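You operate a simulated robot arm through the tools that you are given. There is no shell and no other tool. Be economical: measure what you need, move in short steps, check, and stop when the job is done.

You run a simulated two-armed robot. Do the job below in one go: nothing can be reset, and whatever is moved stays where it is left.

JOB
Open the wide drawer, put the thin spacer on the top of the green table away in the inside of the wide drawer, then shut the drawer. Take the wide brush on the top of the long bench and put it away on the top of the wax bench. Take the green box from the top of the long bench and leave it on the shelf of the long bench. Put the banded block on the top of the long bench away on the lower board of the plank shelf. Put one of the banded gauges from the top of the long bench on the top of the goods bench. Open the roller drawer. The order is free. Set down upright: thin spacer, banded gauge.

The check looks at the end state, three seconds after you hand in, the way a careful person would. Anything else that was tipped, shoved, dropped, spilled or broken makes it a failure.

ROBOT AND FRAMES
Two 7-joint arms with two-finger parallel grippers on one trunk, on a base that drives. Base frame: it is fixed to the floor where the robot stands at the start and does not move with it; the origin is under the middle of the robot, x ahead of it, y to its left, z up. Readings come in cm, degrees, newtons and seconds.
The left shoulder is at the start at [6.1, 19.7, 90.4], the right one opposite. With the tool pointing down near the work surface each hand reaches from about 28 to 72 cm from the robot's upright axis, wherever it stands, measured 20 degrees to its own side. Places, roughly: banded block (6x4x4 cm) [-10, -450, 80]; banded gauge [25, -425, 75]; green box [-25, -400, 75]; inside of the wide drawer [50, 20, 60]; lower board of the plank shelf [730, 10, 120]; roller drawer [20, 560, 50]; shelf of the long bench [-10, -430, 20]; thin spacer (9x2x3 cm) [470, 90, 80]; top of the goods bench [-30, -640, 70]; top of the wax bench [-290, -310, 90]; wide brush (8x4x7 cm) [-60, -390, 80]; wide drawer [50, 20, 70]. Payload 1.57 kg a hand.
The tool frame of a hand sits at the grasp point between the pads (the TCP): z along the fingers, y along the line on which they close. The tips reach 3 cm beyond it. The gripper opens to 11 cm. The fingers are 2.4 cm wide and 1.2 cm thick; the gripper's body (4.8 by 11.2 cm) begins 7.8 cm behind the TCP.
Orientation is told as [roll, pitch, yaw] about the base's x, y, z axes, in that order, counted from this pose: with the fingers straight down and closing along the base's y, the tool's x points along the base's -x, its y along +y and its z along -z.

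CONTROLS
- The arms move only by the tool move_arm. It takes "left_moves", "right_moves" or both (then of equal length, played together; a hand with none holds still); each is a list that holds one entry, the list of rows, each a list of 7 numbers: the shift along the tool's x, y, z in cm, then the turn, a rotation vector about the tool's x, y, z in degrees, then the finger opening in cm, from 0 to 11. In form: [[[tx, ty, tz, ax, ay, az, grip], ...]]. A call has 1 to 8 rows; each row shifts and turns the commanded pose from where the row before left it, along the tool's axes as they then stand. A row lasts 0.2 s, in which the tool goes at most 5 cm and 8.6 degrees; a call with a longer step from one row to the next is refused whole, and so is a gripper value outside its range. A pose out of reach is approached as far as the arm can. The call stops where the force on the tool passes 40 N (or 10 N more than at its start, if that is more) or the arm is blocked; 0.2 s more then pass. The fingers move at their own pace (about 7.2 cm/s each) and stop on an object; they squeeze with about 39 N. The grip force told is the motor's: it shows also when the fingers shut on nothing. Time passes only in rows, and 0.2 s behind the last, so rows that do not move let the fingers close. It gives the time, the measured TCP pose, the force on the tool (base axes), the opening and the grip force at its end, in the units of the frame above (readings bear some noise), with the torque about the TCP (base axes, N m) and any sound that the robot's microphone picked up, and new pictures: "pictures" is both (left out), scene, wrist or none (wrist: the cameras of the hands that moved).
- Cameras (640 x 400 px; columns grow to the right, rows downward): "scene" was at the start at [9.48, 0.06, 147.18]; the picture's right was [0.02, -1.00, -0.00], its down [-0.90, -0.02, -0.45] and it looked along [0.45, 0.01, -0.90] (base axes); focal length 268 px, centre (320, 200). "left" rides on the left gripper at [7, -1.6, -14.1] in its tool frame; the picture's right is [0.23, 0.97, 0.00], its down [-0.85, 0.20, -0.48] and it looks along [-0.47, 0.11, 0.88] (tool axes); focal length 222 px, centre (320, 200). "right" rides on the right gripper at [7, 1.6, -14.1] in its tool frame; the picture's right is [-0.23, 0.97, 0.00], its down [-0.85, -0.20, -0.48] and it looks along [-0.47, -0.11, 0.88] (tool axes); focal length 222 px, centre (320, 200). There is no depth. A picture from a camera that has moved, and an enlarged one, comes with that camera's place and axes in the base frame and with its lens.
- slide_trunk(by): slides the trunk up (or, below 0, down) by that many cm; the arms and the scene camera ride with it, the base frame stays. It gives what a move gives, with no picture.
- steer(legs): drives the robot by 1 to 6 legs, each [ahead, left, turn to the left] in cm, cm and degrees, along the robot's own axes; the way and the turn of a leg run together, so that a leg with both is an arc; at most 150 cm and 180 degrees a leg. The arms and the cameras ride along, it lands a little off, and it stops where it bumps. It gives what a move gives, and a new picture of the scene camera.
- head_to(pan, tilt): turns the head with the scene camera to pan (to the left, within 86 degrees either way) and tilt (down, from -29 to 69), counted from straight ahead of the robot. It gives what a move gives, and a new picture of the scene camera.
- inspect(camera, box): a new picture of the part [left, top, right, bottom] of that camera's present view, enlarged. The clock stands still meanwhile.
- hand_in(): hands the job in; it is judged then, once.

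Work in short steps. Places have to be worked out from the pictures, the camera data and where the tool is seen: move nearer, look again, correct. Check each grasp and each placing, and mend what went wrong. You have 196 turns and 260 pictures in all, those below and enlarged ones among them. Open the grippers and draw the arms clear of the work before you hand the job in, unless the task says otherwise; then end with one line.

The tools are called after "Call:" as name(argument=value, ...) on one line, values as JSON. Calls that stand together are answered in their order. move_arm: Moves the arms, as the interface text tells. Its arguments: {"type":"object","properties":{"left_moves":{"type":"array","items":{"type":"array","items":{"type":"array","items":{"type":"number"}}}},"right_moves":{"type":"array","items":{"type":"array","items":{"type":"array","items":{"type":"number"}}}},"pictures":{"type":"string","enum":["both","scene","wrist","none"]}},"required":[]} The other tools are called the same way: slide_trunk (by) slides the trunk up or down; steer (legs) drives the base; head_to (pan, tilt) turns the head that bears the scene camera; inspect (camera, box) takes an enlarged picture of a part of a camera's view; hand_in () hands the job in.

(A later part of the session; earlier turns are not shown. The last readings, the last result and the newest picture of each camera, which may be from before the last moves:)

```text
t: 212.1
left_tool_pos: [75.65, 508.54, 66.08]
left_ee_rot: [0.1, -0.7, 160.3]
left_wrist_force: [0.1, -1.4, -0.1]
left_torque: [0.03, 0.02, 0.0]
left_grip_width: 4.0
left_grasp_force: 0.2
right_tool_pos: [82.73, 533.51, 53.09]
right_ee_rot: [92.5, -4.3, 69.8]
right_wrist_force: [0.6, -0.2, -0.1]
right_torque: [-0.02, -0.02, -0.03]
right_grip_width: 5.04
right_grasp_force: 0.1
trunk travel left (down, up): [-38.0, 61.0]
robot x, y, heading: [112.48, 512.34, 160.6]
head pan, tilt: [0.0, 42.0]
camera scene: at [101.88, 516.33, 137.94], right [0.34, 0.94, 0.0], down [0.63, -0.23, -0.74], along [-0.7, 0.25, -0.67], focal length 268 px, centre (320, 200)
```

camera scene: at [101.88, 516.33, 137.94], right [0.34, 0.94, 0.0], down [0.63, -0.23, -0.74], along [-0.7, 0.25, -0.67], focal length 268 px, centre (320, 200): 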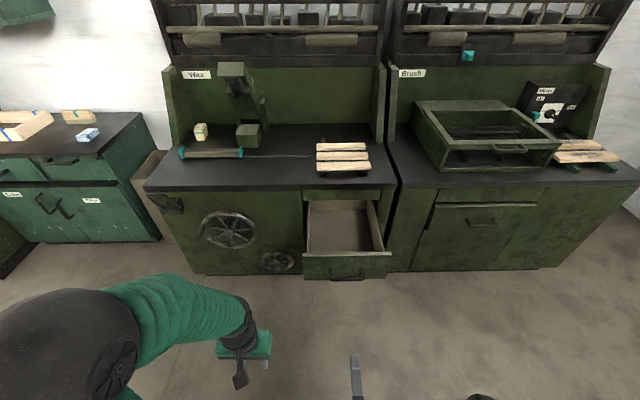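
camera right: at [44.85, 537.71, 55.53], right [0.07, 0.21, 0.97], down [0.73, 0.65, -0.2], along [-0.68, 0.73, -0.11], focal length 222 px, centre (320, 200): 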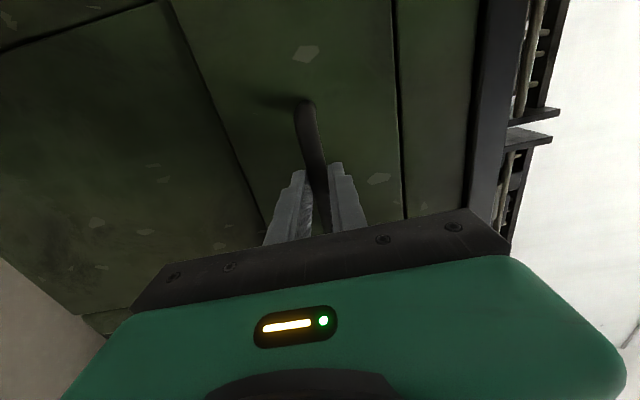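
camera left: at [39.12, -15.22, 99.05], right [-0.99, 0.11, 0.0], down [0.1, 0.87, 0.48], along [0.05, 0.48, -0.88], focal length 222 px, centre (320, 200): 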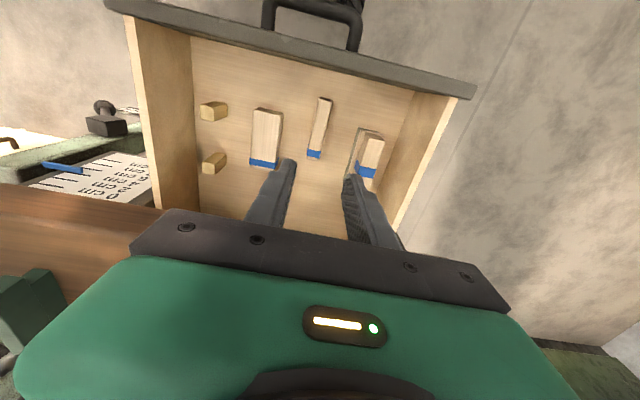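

The roller drawer is open. I'll raise the trunk for travel and go back down the aisle toward the long bench.

Call:
slide_trunk(by=32)

Call:
steer(legs=[[0, 0, 90.5], [60, 0, 0], [0, -34, 0], [150, 0, 0], [150, 0, 0]])

```text
t: 213.4
left_tool_pos: [75.55, 508.53, 76.46]
left_ee_rot: [0.0, -0.7, 160.3]
left_wrist_force: [0.6, 0.1, 0.0]
left_torque: [-0.03, 0.05, 0.01]
left_grip_width: 4.0
left_grasp_force: 0.0
right_tool_pos: [82.12, 536.74, 60.95]
right_ee_rot: [97.0, -12.6, 67.4]
right_wrist_force: [-0.1, -0.3, -0.2]
right_torque: [0.01, 0.01, 0.0]
right_grip_width: 5.01
right_grasp_force: 0.1
trunk travel left (down, up): [-48.0, 51.0]
robot x, y, heading: [112.44, 512.38, 160.4]
head pan, tilt: [0.0, 42.0]
stopped: the arm was blocked; the commanded pose is now the measured one
```

```text
t: 236.5
left_tool_pos: [-46.95, 152.41, 75.96]
left_ee_rot: [0.2, -0.7, -111.2]
left_wrist_force: [-0.2, -0.1, -0.1]
left_torque: [0.0, 0.01, -0.01]
left_grip_width: 4.01
left_grasp_force: 0.0
right_tool_pos: [-74.76, 159.62, 60.55]
right_ee_rot: [96.9, -12.4, 156.2]
right_wrist_force: [0.7, -1.0, 0.7]
right_torque: [0.0, -0.03, -0.01]
right_grip_width: 5.01
right_grasp_force: 0.1
trunk travel left (down, up): [-48.0, 51.0]
robot x, y, heading: [-50.14, 189.31, -111.1]
head pan, tilt: [0.0, 42.0]
camera scene: at [-54.17, 178.71, 147.99], right [-0.93, 0.36, 0.0], down [0.24, 0.63, -0.74], along [-0.27, -0.69, -0.67], focal length 268 px, centre (320, 200)
```

scene: 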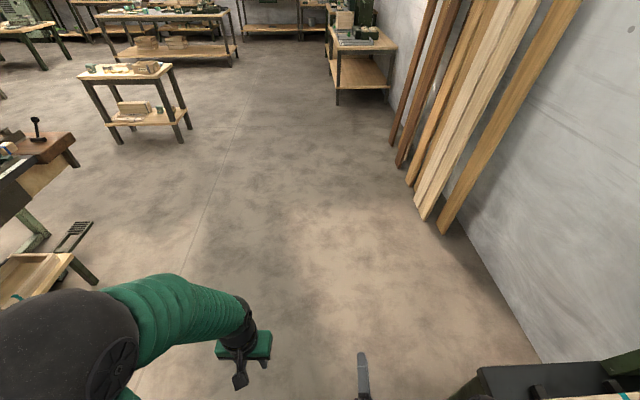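

The trunk was blocked because the right arm is folded too tightly. I'll extend it forward and turn it back to tool-down.

Call:
move_arm(right_moves=[[[0, 0, 4.5, 0, 0, 0, 5], [0, 0, 4.5, 0, 0, 0, 5], [0, 2, 4.0, 4.95, 4.95, -4.95, 5], [0, 2, 0, 4.95, 4.95, -4.95, 5], [0, 2, 0, 4.95, 4.95, -4.95, 5], [0, 2, 0, 4.95, 4.95, -4.95, 5], [0, 2, 0, 4.95, 4.95, -4.95, 5], [0, 2, 0, 4.95, 4.95, -4.95, 5]]], pictures="none")

Call:
move_arm(right_moves=[[[0, 0, -1, 4.95, 4.95, -4.95, 5], [0, 0, -1, 4.95, 4.95, -4.95, 5], [0, 0, -1, 4.95, 4.95, -4.95, 5], [0, 0, -1, 4.95, 4.95, -4.95, 5], [0, 0, -1, 4.95, 4.95, -4.95, 5], [0, 0, 0, 4.95, 4.95, -4.95, 5]]], pictures="scene")

```text
t: 238.3
left_tool_pos: [-47.13, 152.5, 76.15]
left_ee_rot: [0.1, -0.7, -111.2]
left_wrist_force: [0.1, -0.2, 0.4]
left_torque: [-0.01, 0.02, 0.01]
left_grip_width: 3.99
left_grasp_force: 0.0
right_tool_pos: [-81.46, 150.79, 67.45]
right_ee_rot: [51.5, -32.8, -163.9]
right_wrist_force: [1.0, 0.3, 0.6]
right_torque: [-0.03, 0.0, 0.01]
right_grip_width: 5.0
right_grasp_force: 0.1
right hand out of reach, approached as far as the arm can: row 7, 8
trunk travel left (down, up): [-48.0, 51.0]
robot x, y, heading: [-50.23, 189.55, -111.0]
head pan, tilt: [0.0, 42.0]
```

```text
t: 239.7
left_tool_pos: [-47.0, 152.35, 75.98]
left_ee_rot: [-0.1, -0.7, -111.2]
left_wrist_force: [0.6, 0.1, -0.2]
left_torque: [0.0, -0.02, 0.04]
left_grip_width: 4.01
left_grasp_force: 0.0
right_tool_pos: [-85.7, 158.5, 68.7]
right_ee_rot: [-0.9, -17.7, -121.1]
right_wrist_force: [0.2, -0.6, 0.4]
right_torque: [0.01, -0.02, 0.02]
right_grip_width: 5.04
right_grasp_force: 0.0
right hand out of reach, approached as far as the arm can: row 1, 2
trunk travel left (down, up): [-48.0, 51.0]
robot x, y, heading: [-50.0, 189.88, -110.8]
head pan, tilt: [0.0, 42.0]
camera scene: at [-54.08, 178.62, 147.99], right [-0.93, 0.36, 0.0], down [0.24, 0.63, -0.74], along [-0.27, -0.69, -0.67], focal length 268 px, centre (320, 200)
```

scene: 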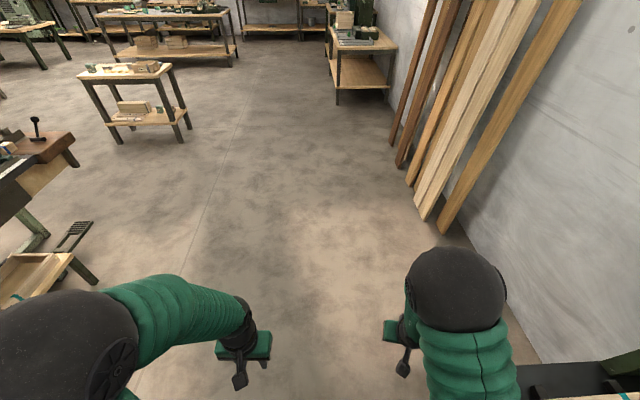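

I'll level the right hand, then raise the trunk a little.

Call:
move_arm(right_moves=[[[0, 0, -2, 0, 5.9, -3.3, 8], [0, 0, -2, 0, 5.9, -3.3, 8], [0, 0, -2, 0, 5.9, -3.4, 8], [0, 0, -2, 0, 0, 0, 8]]], pictures="none")

Call:
slide_trunk(by=20)

```text
t: 240.7
left_tool_pos: [-46.87, 152.38, 76.05]
left_ee_rot: [0.0, -0.8, -111.2]
left_wrist_force: [1.2, 0.1, 0.1]
left_torque: [-0.02, 0.02, 0.02]
left_grip_width: 3.96
left_grasp_force: 0.1
right_tool_pos: [-84.85, 159.65, 76.54]
right_ee_rot: [-2.1, 0.3, -111.5]
right_wrist_force: [0.2, 0.3, -0.4]
right_torque: [0.0, 0.01, 0.02]
right_grip_width: 8.0
right_grasp_force: 0.0
trunk travel left (down, up): [-48.0, 51.0]
robot x, y, heading: [-49.97, 190.12, -111.3]
head pan, tilt: [0.0, 42.0]
```

```text
t: 242.8
left_tool_pos: [-47.05, 152.35, 96.09]
left_ee_rot: [0.2, -0.6, -111.2]
left_wrist_force: [-0.2, 0.1, -0.6]
left_torque: [0.0, 0.0, -0.03]
left_grip_width: 4.02
left_grasp_force: 0.0
right_tool_pos: [-85.02, 159.49, 96.41]
right_ee_rot: [-2.0, 0.3, -111.6]
right_wrist_force: [-0.1, 0.4, -0.4]
right_torque: [0.02, 0.0, 0.02]
right_grip_width: 8.02
right_grasp_force: 0.1
trunk travel left (down, up): [-68.0, 31.0]
robot x, y, heading: [-49.99, 189.77, -111.0]
head pan, tilt: [0.0, 42.0]
```

I'll drive to the near side of the long bench.

Call:
steer(legs=[[0, 0, 16], [150, 0, 0], [150, 0, 0], [92, 0, 0], [0, 0, -14], [67, 97, 0]])

Call:
head_to(pan=0, tilt=35)

```text
t: 268.7
left_tool_pos: [-3.03, -324.35, 96.16]
left_ee_rot: [0.1, -0.7, -108.3]
left_wrist_force: [0.6, -0.6, -0.3]
left_torque: [-0.02, -0.03, 0.03]
left_grip_width: 3.98
left_grasp_force: 0.1
right_tool_pos: [-41.38, -319.32, 96.34]
right_ee_rot: [-2.0, 0.3, -108.7]
right_wrist_force: [0.9, -0.5, 0.2]
right_torque: [0.01, -0.05, 0.0]
right_grip_width: 8.02
right_grasp_force: 0.0
trunk travel left (down, up): [-68.0, 31.0]
robot x, y, heading: [-7.48, -287.55, -108.3]
head pan, tilt: [0.0, 42.0]
camera scene: at [-11.64, -298.58, 167.99], right [-0.95, 0.31, 0.0], down [0.21, 0.64, -0.74], along [-0.23, -0.71, -0.67], focal length 268 px, centre (320, 200)
```

scene: 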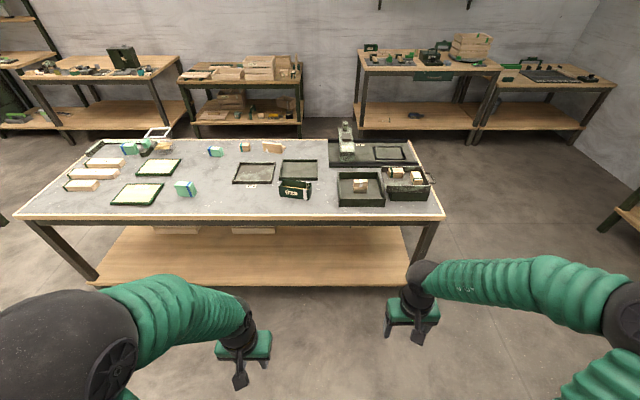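

```text
t: 269.4
left_tool_pos: [-3.0, -324.45, 96.11]
left_ee_rot: [0.1, -0.8, -108.3]
left_wrist_force: [-0.5, -0.3, 0.7]
left_torque: [0.02, 0.02, 0.01]
left_grip_width: 4.02
left_grasp_force: 0.0
right_tool_pos: [-41.28, -319.4, 96.41]
right_ee_rot: [-2.1, 0.1, -108.7]
right_wrist_force: [-0.2, -0.8, -0.4]
right_torque: [0.02, 0.04, 0.0]
right_grip_width: 8.01
right_grasp_force: 0.0
trunk travel left (down, up): [-68.0, 31.0]
robot x, y, heading: [-7.76, -287.33, -108.3]
head pan, tilt: [0.0, 35.0]
camera scene: at [-11.6, -299.12, 169.03], right [-0.95, 0.31, 0.0], down [0.18, 0.55, -0.82], along [-0.25, -0.78, -0.58], focal length 268 px, centre (320, 200)
```

scene: 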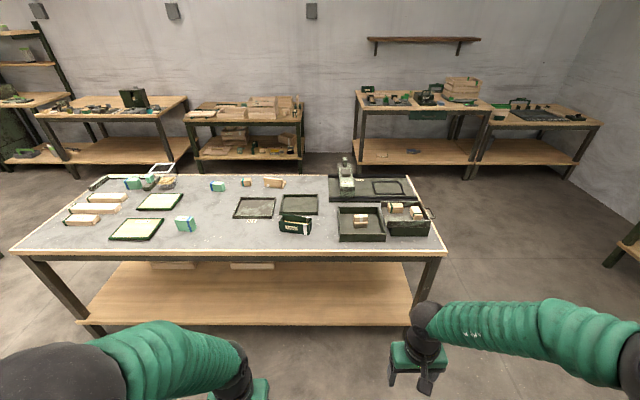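

I'll zoom in on the tabletop to identify the pieces.

Call:
inspect(camera="scene", box=[220, 140, 450, 260])

Call:
inspect(camera="scene", box=[40, 150, 270, 270])

```text
2.78 times, centred on (335, 200) of scene
camera zoom: at [-11.6, -299.12, 169.03], right [-0.95, 0.31, 0.0], down [0.18, 0.55, -0.82], along [-0.25, -0.78, -0.58], focal length 747 px, centre (278, 200)
```

zoom: 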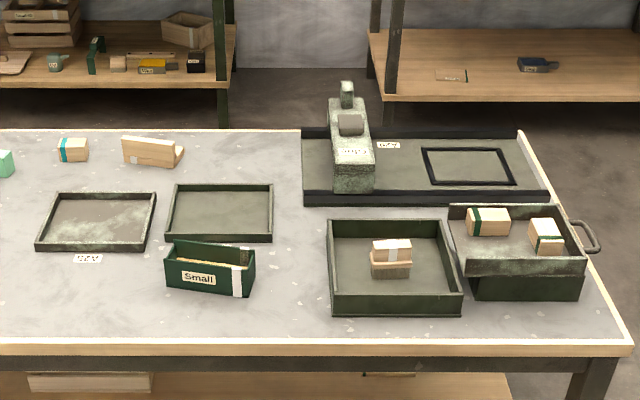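

```text
2.78 times, centred on (155, 210) of scene
camera zoom: at [-11.6, -299.12, 169.03], right [-0.95, 0.31, 0.0], down [0.18, 0.55, -0.82], along [-0.25, -0.78, -0.58], focal length 747 px, centre (779, 172)
```

zoom: 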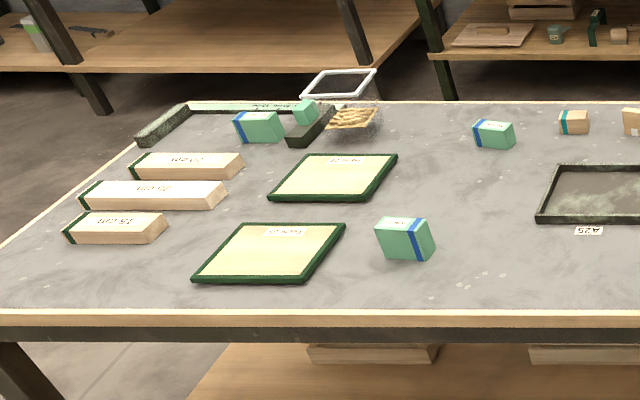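

Identified: the brush stands in the tray near (-63, -392); the green "Small" box is near (-32, -404); the teal-banded block near (-12, -455); a teal gauge with a blue band near (22, -423). Brush first: I'll drive up so that it lies in front of the right hand.

Call:
steer(legs=[[62, -4.6, 0]])

Call:
head_to(pan=-15, tilt=52)

Call:
inspect(camera="right", box=[0, 0, 640, 400])

```text
t: 272.9
left_tool_pos: [-26.74, -382.4, 96.02]
left_ee_rot: [0.0, -0.8, -108.1]
left_wrist_force: [0.0, -0.8, -0.3]
left_torque: [-0.01, 0.01, 0.04]
left_grip_width: 3.97
left_grasp_force: 0.1
right_tool_pos: [-65.02, -377.19, 96.57]
right_ee_rot: [-2.2, 0.2, -108.7]
right_wrist_force: [0.3, -0.1, -0.2]
right_torque: [0.01, -0.03, -0.02]
right_grip_width: 8.03
right_grasp_force: 0.0
trunk travel left (down, up): [-68.0, 31.0]
robot x, y, heading: [-31.64, -345.44, -108.2]
head pan, tilt: [0.0, 35.0]
camera scene: at [-35.36, -356.96, 169.05], right [-0.95, 0.31, 0.0], down [0.18, 0.55, -0.82], along [-0.25, -0.78, -0.57], focal length 268 px, centre (320, 200)
```

scene: 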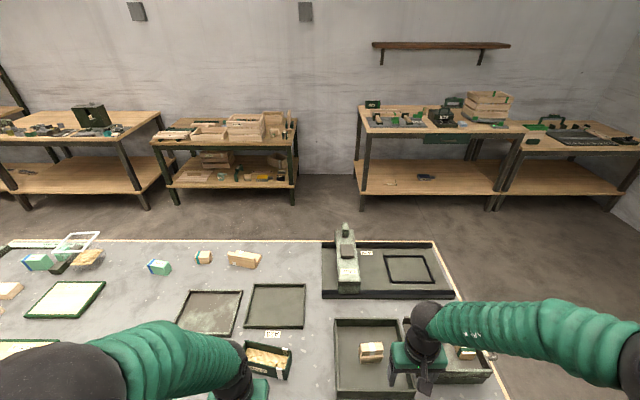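

```text
t: 273.7
left_tool_pos: [-26.71, -382.42, 96.05]
left_ee_rot: [0.1, -0.9, -108.2]
left_wrist_force: [-0.1, -0.2, 0.5]
left_torque: [-0.02, -0.03, 0.0]
left_grip_width: 4.01
left_grasp_force: 0.0
right_tool_pos: [-65.1, -377.27, 96.52]
right_ee_rot: [-2.1, 0.1, -108.7]
right_wrist_force: [0.4, 0.8, 0.3]
right_torque: [0.04, 0.0, -0.03]
right_grip_width: 7.99
right_grasp_force: 0.1
trunk travel left (down, up): [-68.0, 31.0]
robot x, y, heading: [-31.63, -345.46, -108.1]
head pan, tilt: [-15.0, 52.0]
camera scene: at [-36.83, -355.05, 166.6], right [-0.84, 0.55, 0.0], down [0.43, 0.66, -0.61], along [-0.34, -0.51, -0.79], focal length 268 px, centre (320, 200)
```

scene: 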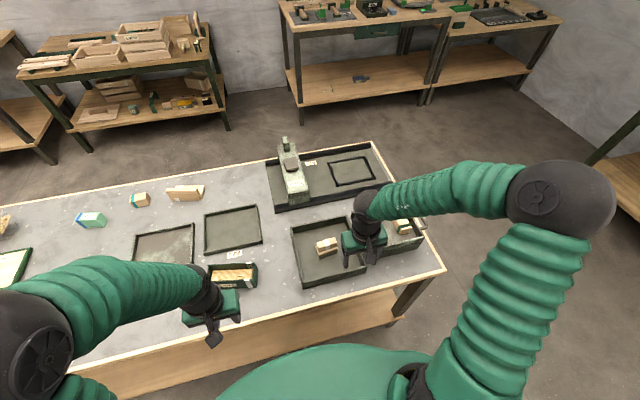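

```text
1.00 times, centred on (320, 200) of right (not enlarged: the box is as wide or as high as the picture)
camera zoom: at [-60.87, -371.54, 110.41], right [0.85, -0.53, -0.04], down [-0.45, -0.75, 0.48], along [-0.28, -0.39, -0.88], focal length 222 px, centre (320, 200)
```

zoom: 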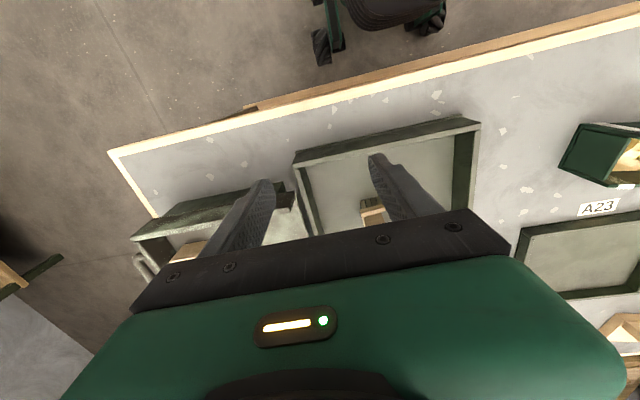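

The brush is near (-64.3, -391). I'll move the right hand over it and look straight down.

Call:
move_arm(right_moves=[[[-4.2, 1.7, 0, 0, 0, 0, 8], [-4.2, 1.7, 0, 0, 0, 0, 8], [-4.2, 1.7, 0, 0, 0, 0, 8]]], pictures="both")

Call:
inspect(camera="right", box=[220, 90, 420, 215])

```text
t: 274.5
left_tool_pos: [-26.64, -382.38, 96.16]
left_ee_rot: [0.0, -0.8, -108.3]
left_wrist_force: [0.4, 0.1, -0.2]
left_torque: [-0.04, -0.01, -0.01]
left_grip_width: 4.0
left_grasp_force: 0.1
right_tool_pos: [-64.07, -390.76, 96.07]
right_ee_rot: [-2.2, 0.3, -108.7]
right_wrist_force: [-0.6, -0.5, 0.6]
right_torque: [0.0, 0.01, -0.02]
right_grip_width: 8.01
right_grasp_force: 0.1
trunk travel left (down, up): [-68.0, 31.0]
robot x, y, heading: [-31.52, -345.6, -108.0]
head pan, tilt: [-15.0, 52.0]
camera scene: at [-36.8, -355.25, 166.59], right [-0.84, 0.55, 0.0], down [0.43, 0.66, -0.61], along [-0.34, -0.51, -0.79], focal length 268 px, centre (320, 200)
camera right: at [-59.88, -385.08, 110.14], right [0.85, -0.53, -0.04], down [-0.45, -0.75, 0.48], along [-0.28, -0.39, -0.88], focal length 222 px, centre (320, 200)
```

scene: 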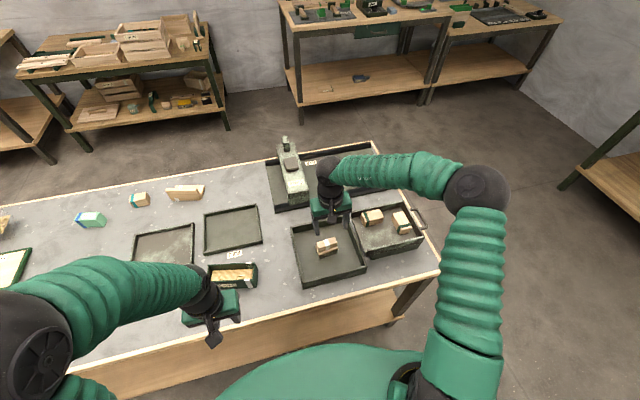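
right: 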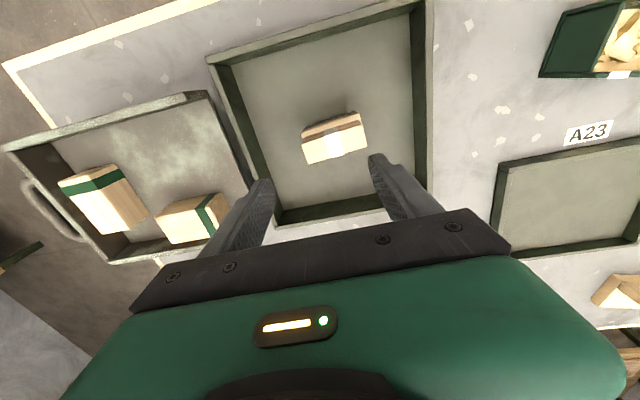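

```text
3.20 times, centred on (320, 152) of right
camera zoom: at [-59.88, -385.08, 110.14], right [0.85, -0.53, -0.04], down [-0.45, -0.75, 0.48], along [-0.28, -0.39, -0.88], focal length 711 px, centre (320, 352)
```

zoom: 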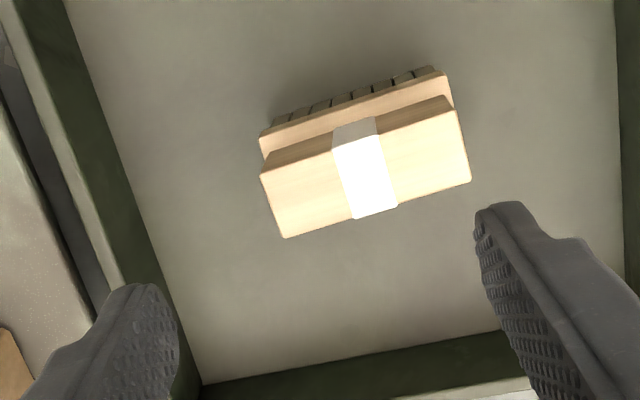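

The brush's long side lies along the closing axis, about 8 cm, so I'll open to 11, centre and go down onto its wooden body.

Call:
move_arm(right_moves=[[[0, 1.3, 0, -2.2, 0, 0, 11], [0, 0, 3, 0, 0, 0, 11], [0, 0, 4, 0, 0, 0, 11], [0, 0, 3, 0, 0, 0, 11]]], pictures="wrist")

```text
t: 275.5
left_tool_pos: [-26.85, -382.46, 96.12]
left_ee_rot: [0.0, -0.8, -108.4]
left_wrist_force: [-0.8, 0.5, 0.2]
left_torque: [0.02, 0.04, -0.01]
left_grip_width: 4.0
left_grasp_force: 0.1
right_tool_pos: [-63.08, -391.15, 86.17]
right_ee_rot: [0.0, 0.2, -108.6]
right_wrist_force: [-0.1, 1.0, 0.0]
right_torque: [0.01, 0.01, 0.01]
right_grip_width: 11.02
right_grasp_force: 0.1
trunk travel left (down, up): [-68.0, 31.0]
robot x, y, heading: [-32.0, -345.68, -108.2]
head pan, tilt: [-15.0, 52.0]
camera right: at [-59.38, -385.22, 100.15], right [0.85, -0.53, 0.0], down [-0.46, -0.75, 0.48], along [-0.25, -0.4, -0.88], focal length 222 px, centre (320, 200)
```

right: 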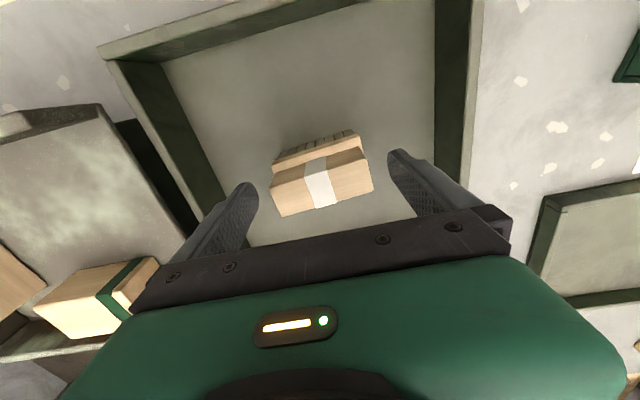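

Centred. I'll go down 5 cm and close.

Call:
move_arm(right_moves=[[[-0.4, 0, 3, 0, 0, 0, 11], [0, 0, 2, 0, 0, 0, 11], [0, 0, 0, 0, 0, 0, 4], [0, 0, 0, 0, 0, 0, 4], [0, 0, 0, 0, 0, 0, 4], [0, 0, -2, 0, 0, 0, 4], [0, 0, -4, 0, 0, 0, 4], [0, 0, -4, 0, 0, 0, 4]]], pictures="wrist")

```text
t: 276.0
left_tool_pos: [-26.61, -382.05, 96.16]
left_ee_rot: [0.0, -0.8, -108.4]
left_wrist_force: [0.6, 0.0, -0.8]
left_torque: [0.01, 0.0, -0.01]
left_grip_width: 3.98
left_grasp_force: 0.0
right_tool_pos: [-63.08, -391.37, 83.67]
right_ee_rot: [0.1, 0.2, -108.6]
right_wrist_force: [0.3, 6.7, 12.3]
right_torque: [-0.08, -0.46, 0.23]
right_grip_width: 11.03
right_grasp_force: 0.0
trunk travel left (down, up): [-68.0, 31.0]
robot x, y, heading: [-31.63, -345.8, -108.0]
head pan, tilt: [-15.0, 52.0]
stopped in row 2 (right hand): the force on the tool passed its limit at 83 N (the readings are from after the stop); the commanded pose is now the measured one
camera right: at [-59.36, -385.39, 97.66], right [0.85, -0.53, 0.0], down [-0.46, -0.75, 0.48], along [-0.25, -0.4, -0.88], focal length 222 px, centre (320, 200)
```

right: 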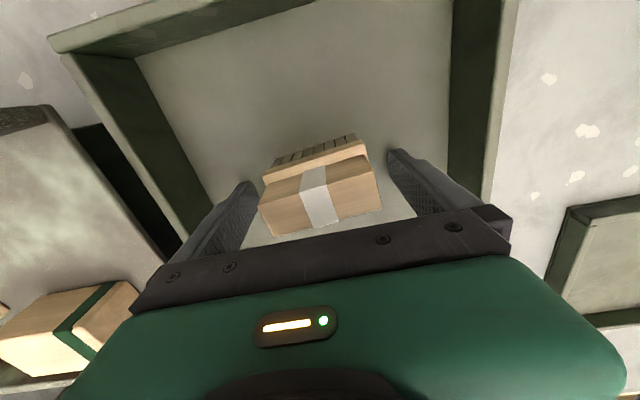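

The tips touched the tray floor at z ≈ 80.6, so the brush top is near 87.5. That puts its centre 1.4 cm closer to me than assumed. I'll rise, shift and close.

Call:
move_arm(right_moves=[[[0, 0, -1.2, 0, 0, 0, 11], [1.3, 0.3, 0, 0, 0, 0, 11], [0, 0, 0, 0, 0, 0, 4], [0, 0, 0, 0, 0, 0, 4], [0, 0, 0, 0, 0, 0, 4], [0, 0, 0, 0, 0, 0, 4]]], pictures="wrist")

```text
t: 277.4
left_tool_pos: [-26.74, -382.39, 96.15]
left_ee_rot: [0.2, -0.9, -108.3]
left_wrist_force: [1.2, -1.2, -0.5]
left_torque: [0.03, 0.03, 0.0]
left_grip_width: 4.01
left_grasp_force: 0.0
right_tool_pos: [-62.33, -390.31, 84.6]
right_ee_rot: [0.0, 0.3, -108.5]
right_wrist_force: [0.5, -0.7, 0.1]
right_torque: [0.0, 0.01, 0.02]
right_grip_width: 7.08
right_grasp_force: 38.6
trunk travel left (down, up): [-68.0, 31.0]
robot x, y, heading: [-31.12, -345.69, -107.9]
head pan, tilt: [-15.0, 52.0]
camera right: at [-58.65, -384.4, 98.78], right [0.85, -0.53, 0.0], down [-0.46, -0.75, 0.47], along [-0.25, -0.4, -0.88], focal length 222 px, centre (320, 200)
```

right: 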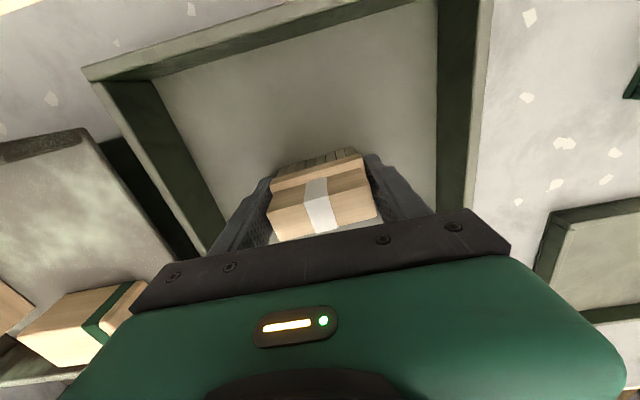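

Gripped at 7.1 cm. I'll lift it clear, back away, and look toward the wax bench.

Call:
move_arm(right_moves=[[[0, 0, -3, 0, 0, 0, 4], [0, 0, -4, 0, 0, 0, 4], [0, 0, -4, 0, 0, 0, 4], [0, 0, -4, 0, 0, 0, 4], [3, 0, 0, 0, 0, 0, 4]]], pictures="wrist")

Call:
steer(legs=[[-60, 0, 0], [0, 0, -70]])

Call:
head_to(pan=0, tilt=25)

```text
t: 278.6
left_tool_pos: [-26.67, -382.12, 96.17]
left_ee_rot: [0.1, -1.1, -108.2]
left_wrist_force: [0.1, 0.5, -0.2]
left_torque: [0.0, 0.0, 0.01]
left_grip_width: 4.02
left_grasp_force: 0.0
right_tool_pos: [-61.42, -387.29, 99.98]
right_ee_rot: [0.0, 0.1, -108.6]
right_wrist_force: [-0.1, 0.3, -1.5]
right_torque: [-0.01, 0.03, 0.0]
right_grip_width: 7.05
right_grasp_force: 39.5
trunk travel left (down, up): [-68.0, 31.0]
robot x, y, heading: [-31.29, -345.77, -108.1]
head pan, tilt: [-15.0, 52.0]
camera right: at [-57.71, -381.36, 113.91], right [0.85, -0.53, 0.0], down [-0.46, -0.75, 0.48], along [-0.25, -0.4, -0.88], focal length 222 px, centre (320, 200)
```

right: 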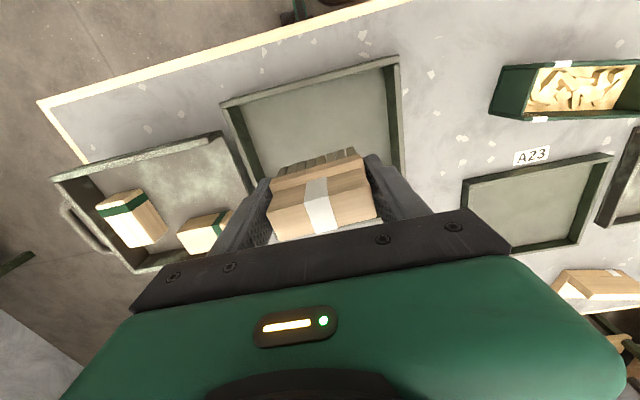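

```text
t: 285.0
left_tool_pos: [-45.19, -305.58, 96.23]
left_ee_rot: [0.2, -0.8, -177.4]
left_wrist_force: [0.4, -0.1, 0.2]
left_torque: [-0.03, -0.02, -0.03]
left_grip_width: 3.99
left_grasp_force: 0.0
right_tool_pos: [-62.3, -275.09, 99.72]
right_ee_rot: [0.0, 0.2, -177.8]
right_wrist_force: [-0.9, 0.1, -0.9]
right_torque: [-0.03, -0.02, 0.0]
right_grip_width: 6.98
right_grasp_force: 38.5
trunk travel left (down, up): [-68.0, 31.0]
robot x, y, heading: [-12.85, -287.92, -177.2]
head pan, tilt: [-15.0, 52.0]
camera scene: at [-23.33, -286.55, 166.6], right [0.21, 0.98, 0.0], down [0.77, -0.17, -0.61], along [-0.6, 0.13, -0.79], focal length 268 px, centre (320, 200)
```

scene: 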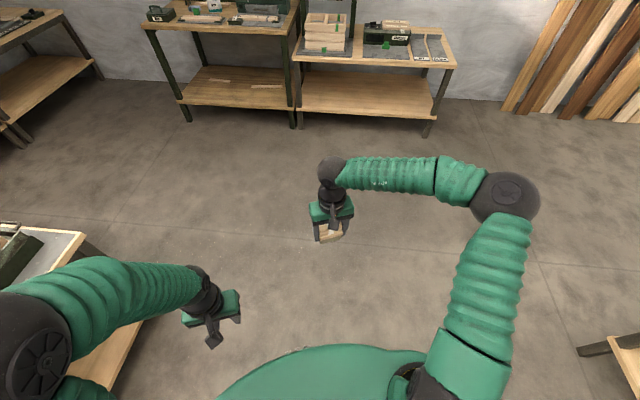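

```text
t: 285.9
left_tool_pos: [-45.06, -305.68, 96.27]
left_ee_rot: [0.1, -0.8, -177.4]
left_wrist_force: [-0.3, -0.6, -0.2]
left_torque: [0.01, 0.02, 0.0]
left_grip_width: 4.01
left_grasp_force: 0.1
right_tool_pos: [-62.09, -274.84, 99.79]
right_ee_rot: [0.0, 0.2, -177.8]
right_wrist_force: [0.6, -0.4, -0.8]
right_torque: [-0.02, -0.01, -0.02]
right_grip_width: 6.98
right_grasp_force: 39.3
trunk travel left (down, up): [-68.0, 31.0]
robot x, y, heading: [-12.43, -288.22, -177.2]
head pan, tilt: [0.0, 25.0]
camera scene: at [-25.18, -288.53, 170.6], right [-0.05, 1.0, 0.0], down [0.42, 0.02, -0.91], along [-0.9, -0.04, -0.43], focal length 268 px, centre (320, 200)
```

scene: 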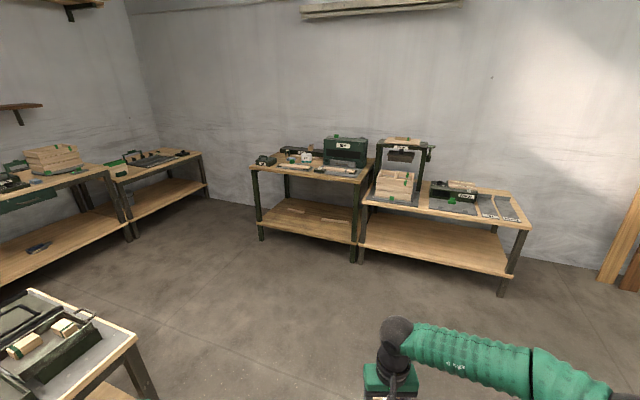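

The wax bench should be at pixel (312, 162), the taller bench on the left. I'll zoom in.

Call:
inspect(camera="scene", box=[230, 120, 430, 245])

```text
3.20 times, centred on (330, 182) of scene
camera zoom: at [-25.18, -288.53, 170.6], right [-0.05, 1.0, 0.0], down [0.42, 0.02, -0.91], along [-0.9, -0.04, -0.43], focal length 859 px, centre (288, 256)
```

zoom: 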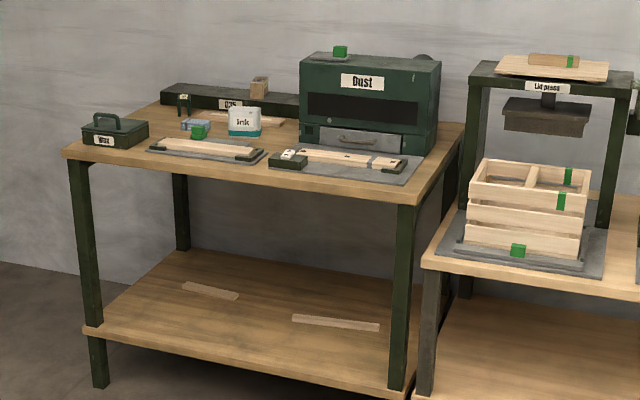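

The box is labelled "Wax", so this is the wax bench. I'll drive in front of it and look for a free spot.

Call:
steer(legs=[[0, 0, -22], [130, 0, 0], [0, 100, 0]])

Call:
head_to(pan=0, tilt=40)

```text
t: 298.2
left_tool_pos: [-201.09, -344.5, 96.25]
left_ee_rot: [0.2, -0.9, 160.8]
left_wrist_force: [0.0, -0.4, 0.1]
left_torque: [-0.03, 0.02, 0.0]
left_grip_width: 4.01
left_grasp_force: 0.2
right_tool_pos: [-205.71, -309.66, 99.84]
right_ee_rot: [0.1, 0.3, 160.3]
right_wrist_force: [0.2, -0.4, -0.7]
right_torque: [-0.03, 0.01, 0.02]
right_grip_width: 6.92
right_grasp_force: 39.4
trunk travel left (down, up): [-68.0, 31.0]
robot x, y, heading: [-164.19, -340.46, 161.0]
head pan, tilt: [0.0, 25.0]
camera scene: at [-176.24, -335.83, 170.61], right [0.33, 0.95, 0.0], down [0.4, -0.14, -0.91], along [-0.86, 0.29, -0.42], focal length 268 px, centre (320, 200)
```

scene: 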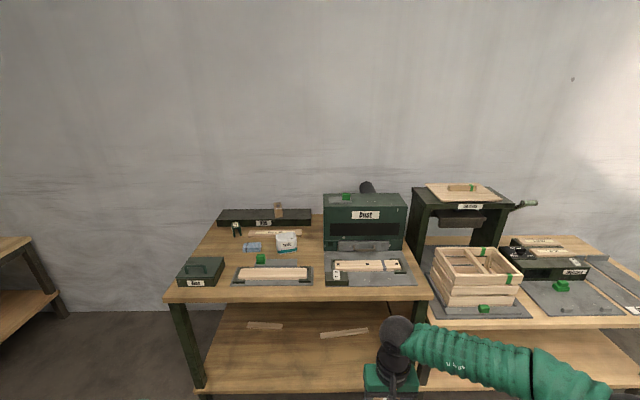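

```text
t: 299.0
left_tool_pos: [-201.11, -344.64, 96.14]
left_ee_rot: [0.1, -0.9, 160.9]
left_wrist_force: [0.2, 0.4, 0.2]
left_torque: [-0.02, -0.03, 0.02]
left_grip_width: 4.01
left_grasp_force: 0.0
right_tool_pos: [-205.61, -309.78, 99.76]
right_ee_rot: [0.1, 0.0, 160.3]
right_wrist_force: [0.1, 0.0, -0.6]
right_torque: [-0.01, 0.0, 0.01]
right_grip_width: 6.91
right_grasp_force: 39.0
trunk travel left (down, up): [-68.0, 31.0]
robot x, y, heading: [-164.28, -340.81, 161.1]
head pan, tilt: [0.0, 40.0]
camera scene: at [-175.66, -336.35, 168.29], right [0.33, 0.95, 0.0], down [0.61, -0.21, -0.77], along [-0.72, 0.25, -0.64], focal length 268 px, centre (320, 200)
```

scene: 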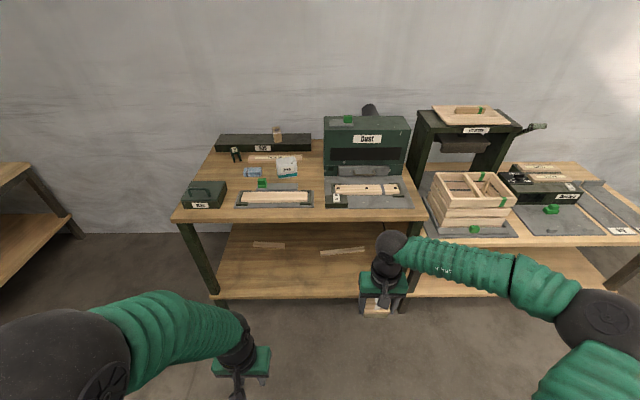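

Call:
inspect(camera="scene", box=[170, 120, 430, 225])

```text
2.46 times, centred on (300, 172) of scene
camera zoom: at [-175.66, -336.35, 168.29], right [0.33, 0.95, 0.0], down [0.61, -0.21, -0.77], along [-0.72, 0.25, -0.64], focal length 661 px, centre (369, 268)
```

zoom: 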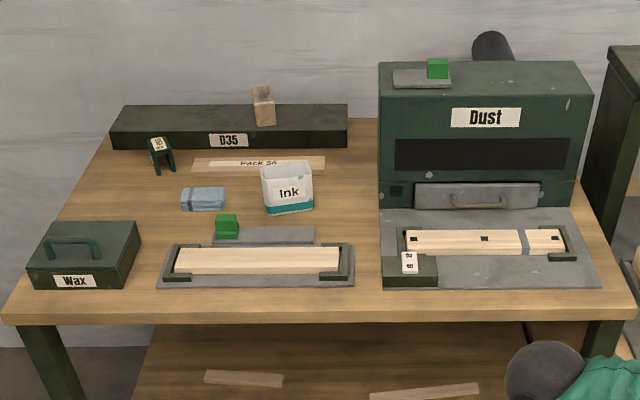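

There is a free patch between the ink pot and the dust machine, near (-281, -305). I'll raise the trunk, drive in, and turn the brush 90° so it fits.

Call:
slide_trunk(by=12)

Call:
move_arm(right_moves=[[[0, 0, 0, 0, 0, 8.5, 4], [0, 0, 0, 0, 0, 8.5, 4], [0, 0, 0, 0, 0, 8.5, 4], [0, 0, 0, 0, 0, 8.5, 4], [0, 0, 0, 0, 0, 8.5, 4], [0, 0, 0, 0, 0, 8.5, 4], [0, 0, 0, 0, 0, 8.5, 4], [0, 0, 0, 0, 0, 8.5, 4]]], pictures="none")

Call:
steer(legs=[[0, 18, 0], [56, 0, 0]])

```text
t: 300.5
left_tool_pos: [-201.15, -344.74, 108.31]
left_ee_rot: [0.1, -1.0, 160.8]
left_wrist_force: [0.3, 0.0, 0.9]
left_torque: [-0.01, -0.01, 0.02]
left_grip_width: 4.01
left_grasp_force: 0.0
right_tool_pos: [-205.76, -309.97, 111.76]
right_ee_rot: [0.0, 0.1, 160.5]
right_wrist_force: [0.0, 0.1, -2.0]
right_torque: [-0.01, -0.04, -0.04]
right_grip_width: 6.9
right_grasp_force: 39.1
trunk travel left (down, up): [-80.0, 19.0]
robot x, y, heading: [-164.46, -340.69, 160.7]
head pan, tilt: [0.0, 40.0]
```

```text
t: 302.3
left_tool_pos: [-201.1, -344.76, 108.26]
left_ee_rot: [0.2, -1.0, 160.8]
left_wrist_force: [0.4, -0.6, 0.2]
left_torque: [0.04, 0.02, -0.04]
left_grip_width: 3.99
left_grasp_force: 0.1
right_tool_pos: [-205.66, -309.86, 111.78]
right_ee_rot: [0.0, -0.1, 92.3]
right_wrist_force: [-0.2, -0.3, -0.7]
right_torque: [-0.01, -0.05, 0.01]
right_grip_width: 6.89
right_grasp_force: 39.1
trunk travel left (down, up): [-80.0, 19.0]
robot x, y, heading: [-164.47, -340.23, 161.2]
head pan, tilt: [0.0, 40.0]
```

```text
t: 306.6
left_tool_pos: [-259.61, -343.71, 108.19]
left_ee_rot: [-0.1, -1.2, 160.6]
left_wrist_force: [0.2, -0.6, 0.5]
left_torque: [0.02, 0.0, 0.0]
left_grip_width: 4.0
left_grasp_force: 0.0
right_tool_pos: [-264.05, -308.88, 112.03]
right_ee_rot: [-0.1, -0.1, 92.2]
right_wrist_force: [-0.3, -0.8, -0.3]
right_torque: [0.03, -0.03, -0.05]
right_grip_width: 6.89
right_grasp_force: 39.0
trunk travel left (down, up): [-80.0, 19.0]
robot x, y, heading: [-222.97, -339.59, 160.4]
head pan, tilt: [0.0, 40.0]
camera scene: at [-234.04, -335.73, 180.3], right [0.33, 0.94, 0.0], down [0.61, -0.21, -0.77], along [-0.72, 0.25, -0.64], focal length 268 px, centre (320, 200)
```

scene: 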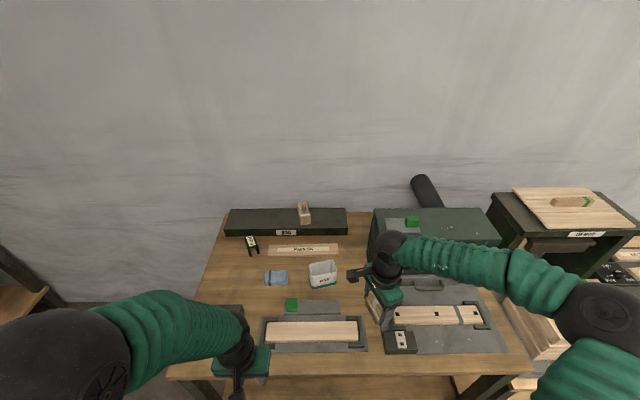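

The spot checks out at (-282, -305, 90). I'll finish the turn and move the brush over it.

Call:
move_arm(right_moves=[[[0, 0, 0, 0, 0, 7.3, 4], [0, 0, 0, 0, 0, 7.3, 4], [0, 0, 0, 0, 0, 7.3, 4], [0.6, 4.4, 0, 0, 0, 0, 4], [0.6, 4.4, 0, 0, 0, 0, 4], [0.6, 4.4, 0, 0, 0, 0, 4], [0.6, 4.4, 0, 0, 0, 0, 4]]], pictures="both")

```text
t: 308.2
left_tool_pos: [-259.86, -343.68, 108.14]
left_ee_rot: [0.0, -0.9, 160.6]
left_wrist_force: [0.2, -0.5, 0.2]
left_torque: [-0.01, 0.0, -0.03]
left_grip_width: 4.0
left_grasp_force: 0.0
right_tool_pos: [-281.63, -305.44, 111.61]
right_ee_rot: [-0.3, -0.3, 70.4]
right_wrist_force: [-0.3, -0.1, -1.5]
right_torque: [-0.03, -0.04, 0.03]
right_grip_width: 6.91
right_grasp_force: 38.8
trunk travel left (down, up): [-80.0, 19.0]
robot x, y, heading: [-222.8, -339.25, 160.6]
head pan, tilt: [0.0, 40.0]
camera scene: at [-234.7, -335.44, 180.25], right [0.33, 0.94, 0.0], down [0.61, -0.21, -0.76], along [-0.72, 0.25, -0.65], focal length 268 px, centre (320, 200)
camera right: at [-285.63, -311.48, 125.64], right [-0.84, 0.54, -0.01], down [0.47, 0.74, 0.48], along [0.26, 0.4, -0.88], focal length 222 px, centre (320, 200)
```

scene: 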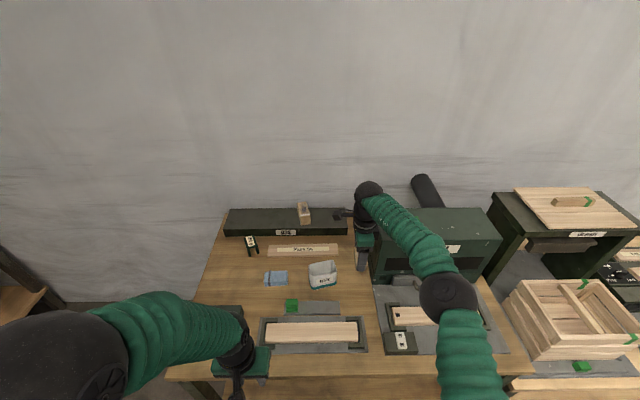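
right: 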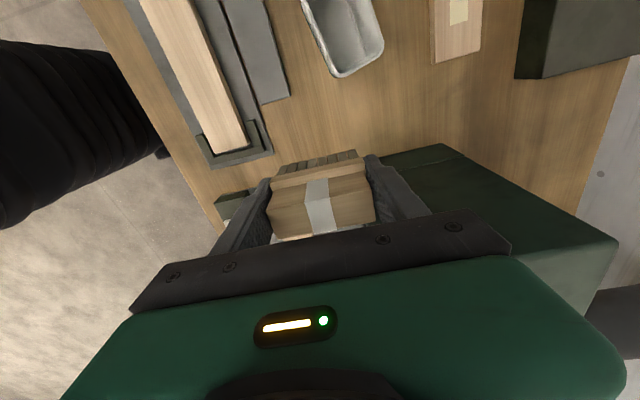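

Clearance is about 6 cm to both the dust machine and the ink pot. I'll lower it straight down, slowly at the end.

Call:
move_arm(right_moves=[[[0, 0, 4, 0, 0, 0, 4], [0, 0, 4, 0, 0, 0, 4], [0, 0, 4, 0, 0, 0, 4], [0, 0, 3, 0, 0, 0, 4], [0, 0, 1, 0, 0, 0, 4], [0, 0, 0.7, 0, 0, 0, 4], [0, 0, 0.7, 0, 0, 0, 4], [0, 0, 0.7, 0, 0, 0, 4]]], pictures="wrist")

```text
t: 310.0
left_tool_pos: [-259.62, -343.68, 108.14]
left_ee_rot: [0.0, -1.0, 160.6]
left_wrist_force: [0.6, -0.3, 0.6]
left_torque: [0.01, 0.02, 0.0]
left_grip_width: 4.0
left_grasp_force: 0.0
right_tool_pos: [-281.6, -305.07, 93.67]
right_ee_rot: [-0.1, -0.1, 70.3]
right_wrist_force: [0.0, -0.2, -1.0]
right_torque: [0.01, 0.02, 0.0]
right_grip_width: 6.94
right_grasp_force: 39.3
trunk travel left (down, up): [-80.0, 19.0]
robot x, y, heading: [-222.87, -339.51, 160.9]
head pan, tilt: [0.0, 40.0]
camera right: at [-285.4, -311.21, 107.72], right [-0.84, 0.54, 0.0], down [0.47, 0.74, 0.48], along [0.26, 0.4, -0.88], focal length 222 px, centre (320, 200)
```

right: 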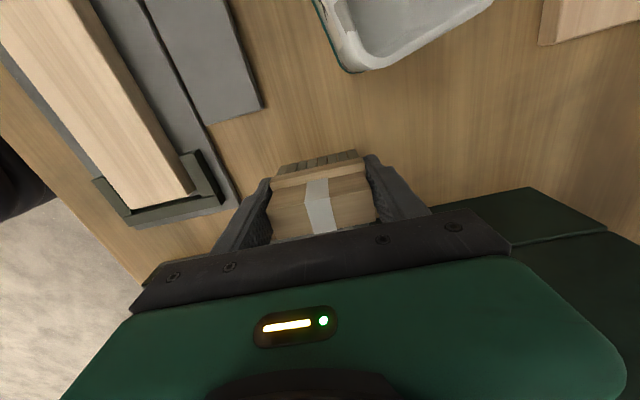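

Not touching yet, so I'll keep lowering in small steps.

Call:
move_arm(right_moves=[[[0, 0, 0.6, 0, 0, 0, 4], [0, 0, 0.6, 0, 0, 0, 4], [0, 0, 0.6, 0, 0, 0, 4], [0, 0, 0.6, 0, 0, 0, 4], [0, 0, 0.6, 0, 0, 0, 4], [0, 0, 0.6, 0, 0, 0, 4]]], pictures="wrist")

```text
t: 311.3
left_tool_pos: [-259.48, -343.81, 108.34]
left_ee_rot: [-0.1, -1.0, 160.6]
left_wrist_force: [-0.4, -0.2, -0.3]
left_torque: [-0.01, -0.01, 0.02]
left_grip_width: 4.02
left_grasp_force: 0.0
right_tool_pos: [-281.33, -305.26, 91.32]
right_ee_rot: [0.3, -0.1, 70.3]
right_wrist_force: [6.9, -4.5, 21.7]
right_torque: [-0.19, -0.62, -0.06]
right_grip_width: 6.91
right_grasp_force: 38.9
right hand out of reach, approached as far as the arm can: row 6
trunk travel left (down, up): [-80.0, 19.0]
robot x, y, heading: [-223.17, -339.38, 160.6]
head pan, tilt: [0.0, 40.0]
stopped in row 6 (right hand): the force on the tool passed its limit at 58 N (the readings are from after the stop); the commanded pose is now the measured one
camera right: at [-285.12, -311.38, 105.37], right [-0.84, 0.54, 0.01], down [0.48, 0.74, 0.48], along [0.25, 0.4, -0.88], focal length 222 px, centre (320, 200)
```

right: 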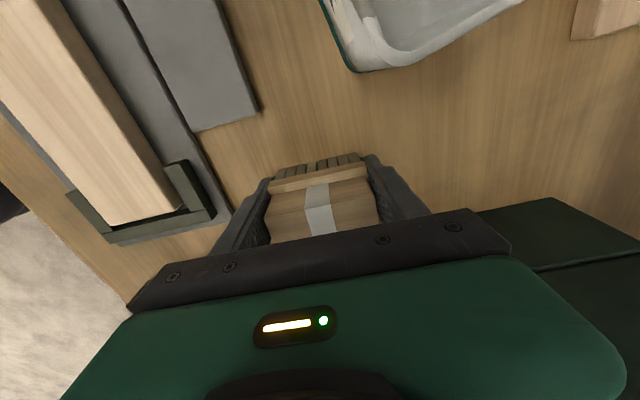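

The brush is on the bench. I'll open slightly and rise straight up.

Call:
move_arm(right_moves=[[[0, 0, 0, 0, 0, 0, 9], [0, 0, 0, 0, 0, 0, 9], [0, 0, -2, 0, 0, 0, 9], [0, 0, -3, 0, 0, 0, 9], [0, 0, -4, 0, 0, 0, 9], [0, 0, -4, 0, 0, 0, 9], [0, 0, -4, 0, 0, 0, 9], [0, 0, -4, 0, 0, 0, 9]]], pictures="wrist")

```text
t: 313.1
left_tool_pos: [-259.49, -343.83, 108.19]
left_ee_rot: [0.0, -1.1, 160.5]
left_wrist_force: [0.0, 0.0, -0.3]
left_torque: [0.0, 0.0, 0.01]
left_grip_width: 4.0
left_grasp_force: 0.1
right_tool_pos: [-281.31, -305.16, 112.35]
right_ee_rot: [0.3, -0.1, 70.2]
right_wrist_force: [-0.3, -0.1, 0.1]
right_torque: [0.02, -0.02, -0.02]
right_grip_width: 8.99
right_grasp_force: 0.1
trunk travel left (down, up): [-80.0, 19.0]
robot x, y, heading: [-223.01, -339.3, 160.5]
head pan, tilt: [0.0, 40.0]
camera right: at [-285.26, -311.3, 126.37], right [-0.84, 0.54, 0.01], down [0.48, 0.74, 0.48], along [0.26, 0.4, -0.88], focal length 222 px, centre (320, 200)
```

right: 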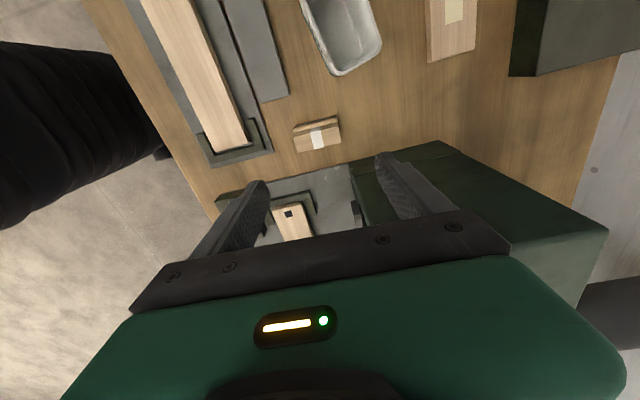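

The brush stands upright on the wax bench. I'll retract and turn the right hand back, then return to the long bench for the green box.

Call:
move_arm(right_moves=[[[0, -4.5, 0, 0, 0, 0, 9], [0, -4.5, 0, 0, 0, 0, 9], [0, -4.5, 0, 0, 0, 0, 9], [0, -4.5, 0, 0, 0, 0, 9], [0, 0, 0, 0, 0, -8, 9], [0, 0, 0, 0, 0, -8, 9], [0, 0, 0, 0, 0, -8, 9], [0, 0, 0, 0, 0, -8, 9]]], pictures="none")

Call:
steer(legs=[[-60, 0, 0]])

Call:
inspect(camera="scene", box=[170, 120, 430, 282])

```text
t: 314.9
left_tool_pos: [-259.53, -343.65, 108.21]
left_ee_rot: [0.0, -1.0, 160.5]
left_wrist_force: [-0.5, 0.3, -0.5]
left_torque: [0.01, 0.03, -0.03]
left_grip_width: 4.01
left_grasp_force: 0.1
right_tool_pos: [-264.25, -311.18, 111.85]
right_ee_rot: [0.3, -0.2, 102.3]
right_wrist_force: [0.2, 0.0, -0.2]
right_torque: [-0.01, 0.01, -0.01]
right_grip_width: 9.01
right_grasp_force: 0.0
trunk travel left (down, up): [-80.0, 19.0]
robot x, y, heading: [-223.23, -339.43, 161.1]
head pan, tilt: [0.0, 40.0]
```

```text
t: 318.4
left_tool_pos: [-201.32, -363.91, 108.19]
left_ee_rot: [0.0, -0.9, 160.1]
left_wrist_force: [-1.1, 0.4, 0.1]
left_torque: [-0.03, -0.04, -0.01]
left_grip_width: 4.02
left_grasp_force: 0.0
right_tool_pos: [-205.68, -331.5, 111.88]
right_ee_rot: [0.1, -0.1, 101.7]
right_wrist_force: [0.9, 0.3, 0.1]
right_torque: [0.03, 0.02, -0.01]
right_grip_width: 9.0
right_grasp_force: 0.0
trunk travel left (down, up): [-80.0, 19.0]
robot x, y, heading: [-164.68, -360.01, 160.1]
head pan, tilt: [0.0, 40.0]
camera scene: at [-176.0, -355.94, 180.26], right [0.34, 0.94, 0.0], down [0.61, -0.22, -0.76], along [-0.72, 0.26, -0.65], focal length 268 px, centre (320, 200)
```

scene: 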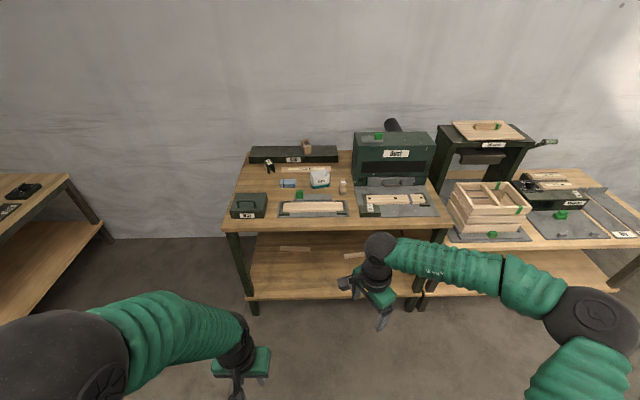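

```text
2.46 times, centred on (300, 201) of scene
camera zoom: at [-176.0, -355.94, 180.26], right [0.34, 0.94, 0.0], down [0.61, -0.22, -0.76], along [-0.72, 0.26, -0.65], focal length 661 px, centre (369, 198)
```

zoom: 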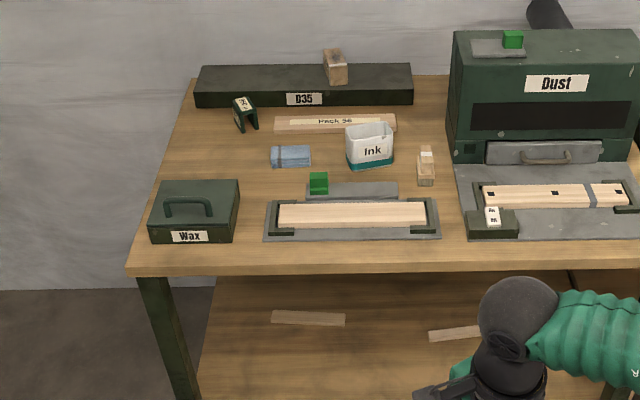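

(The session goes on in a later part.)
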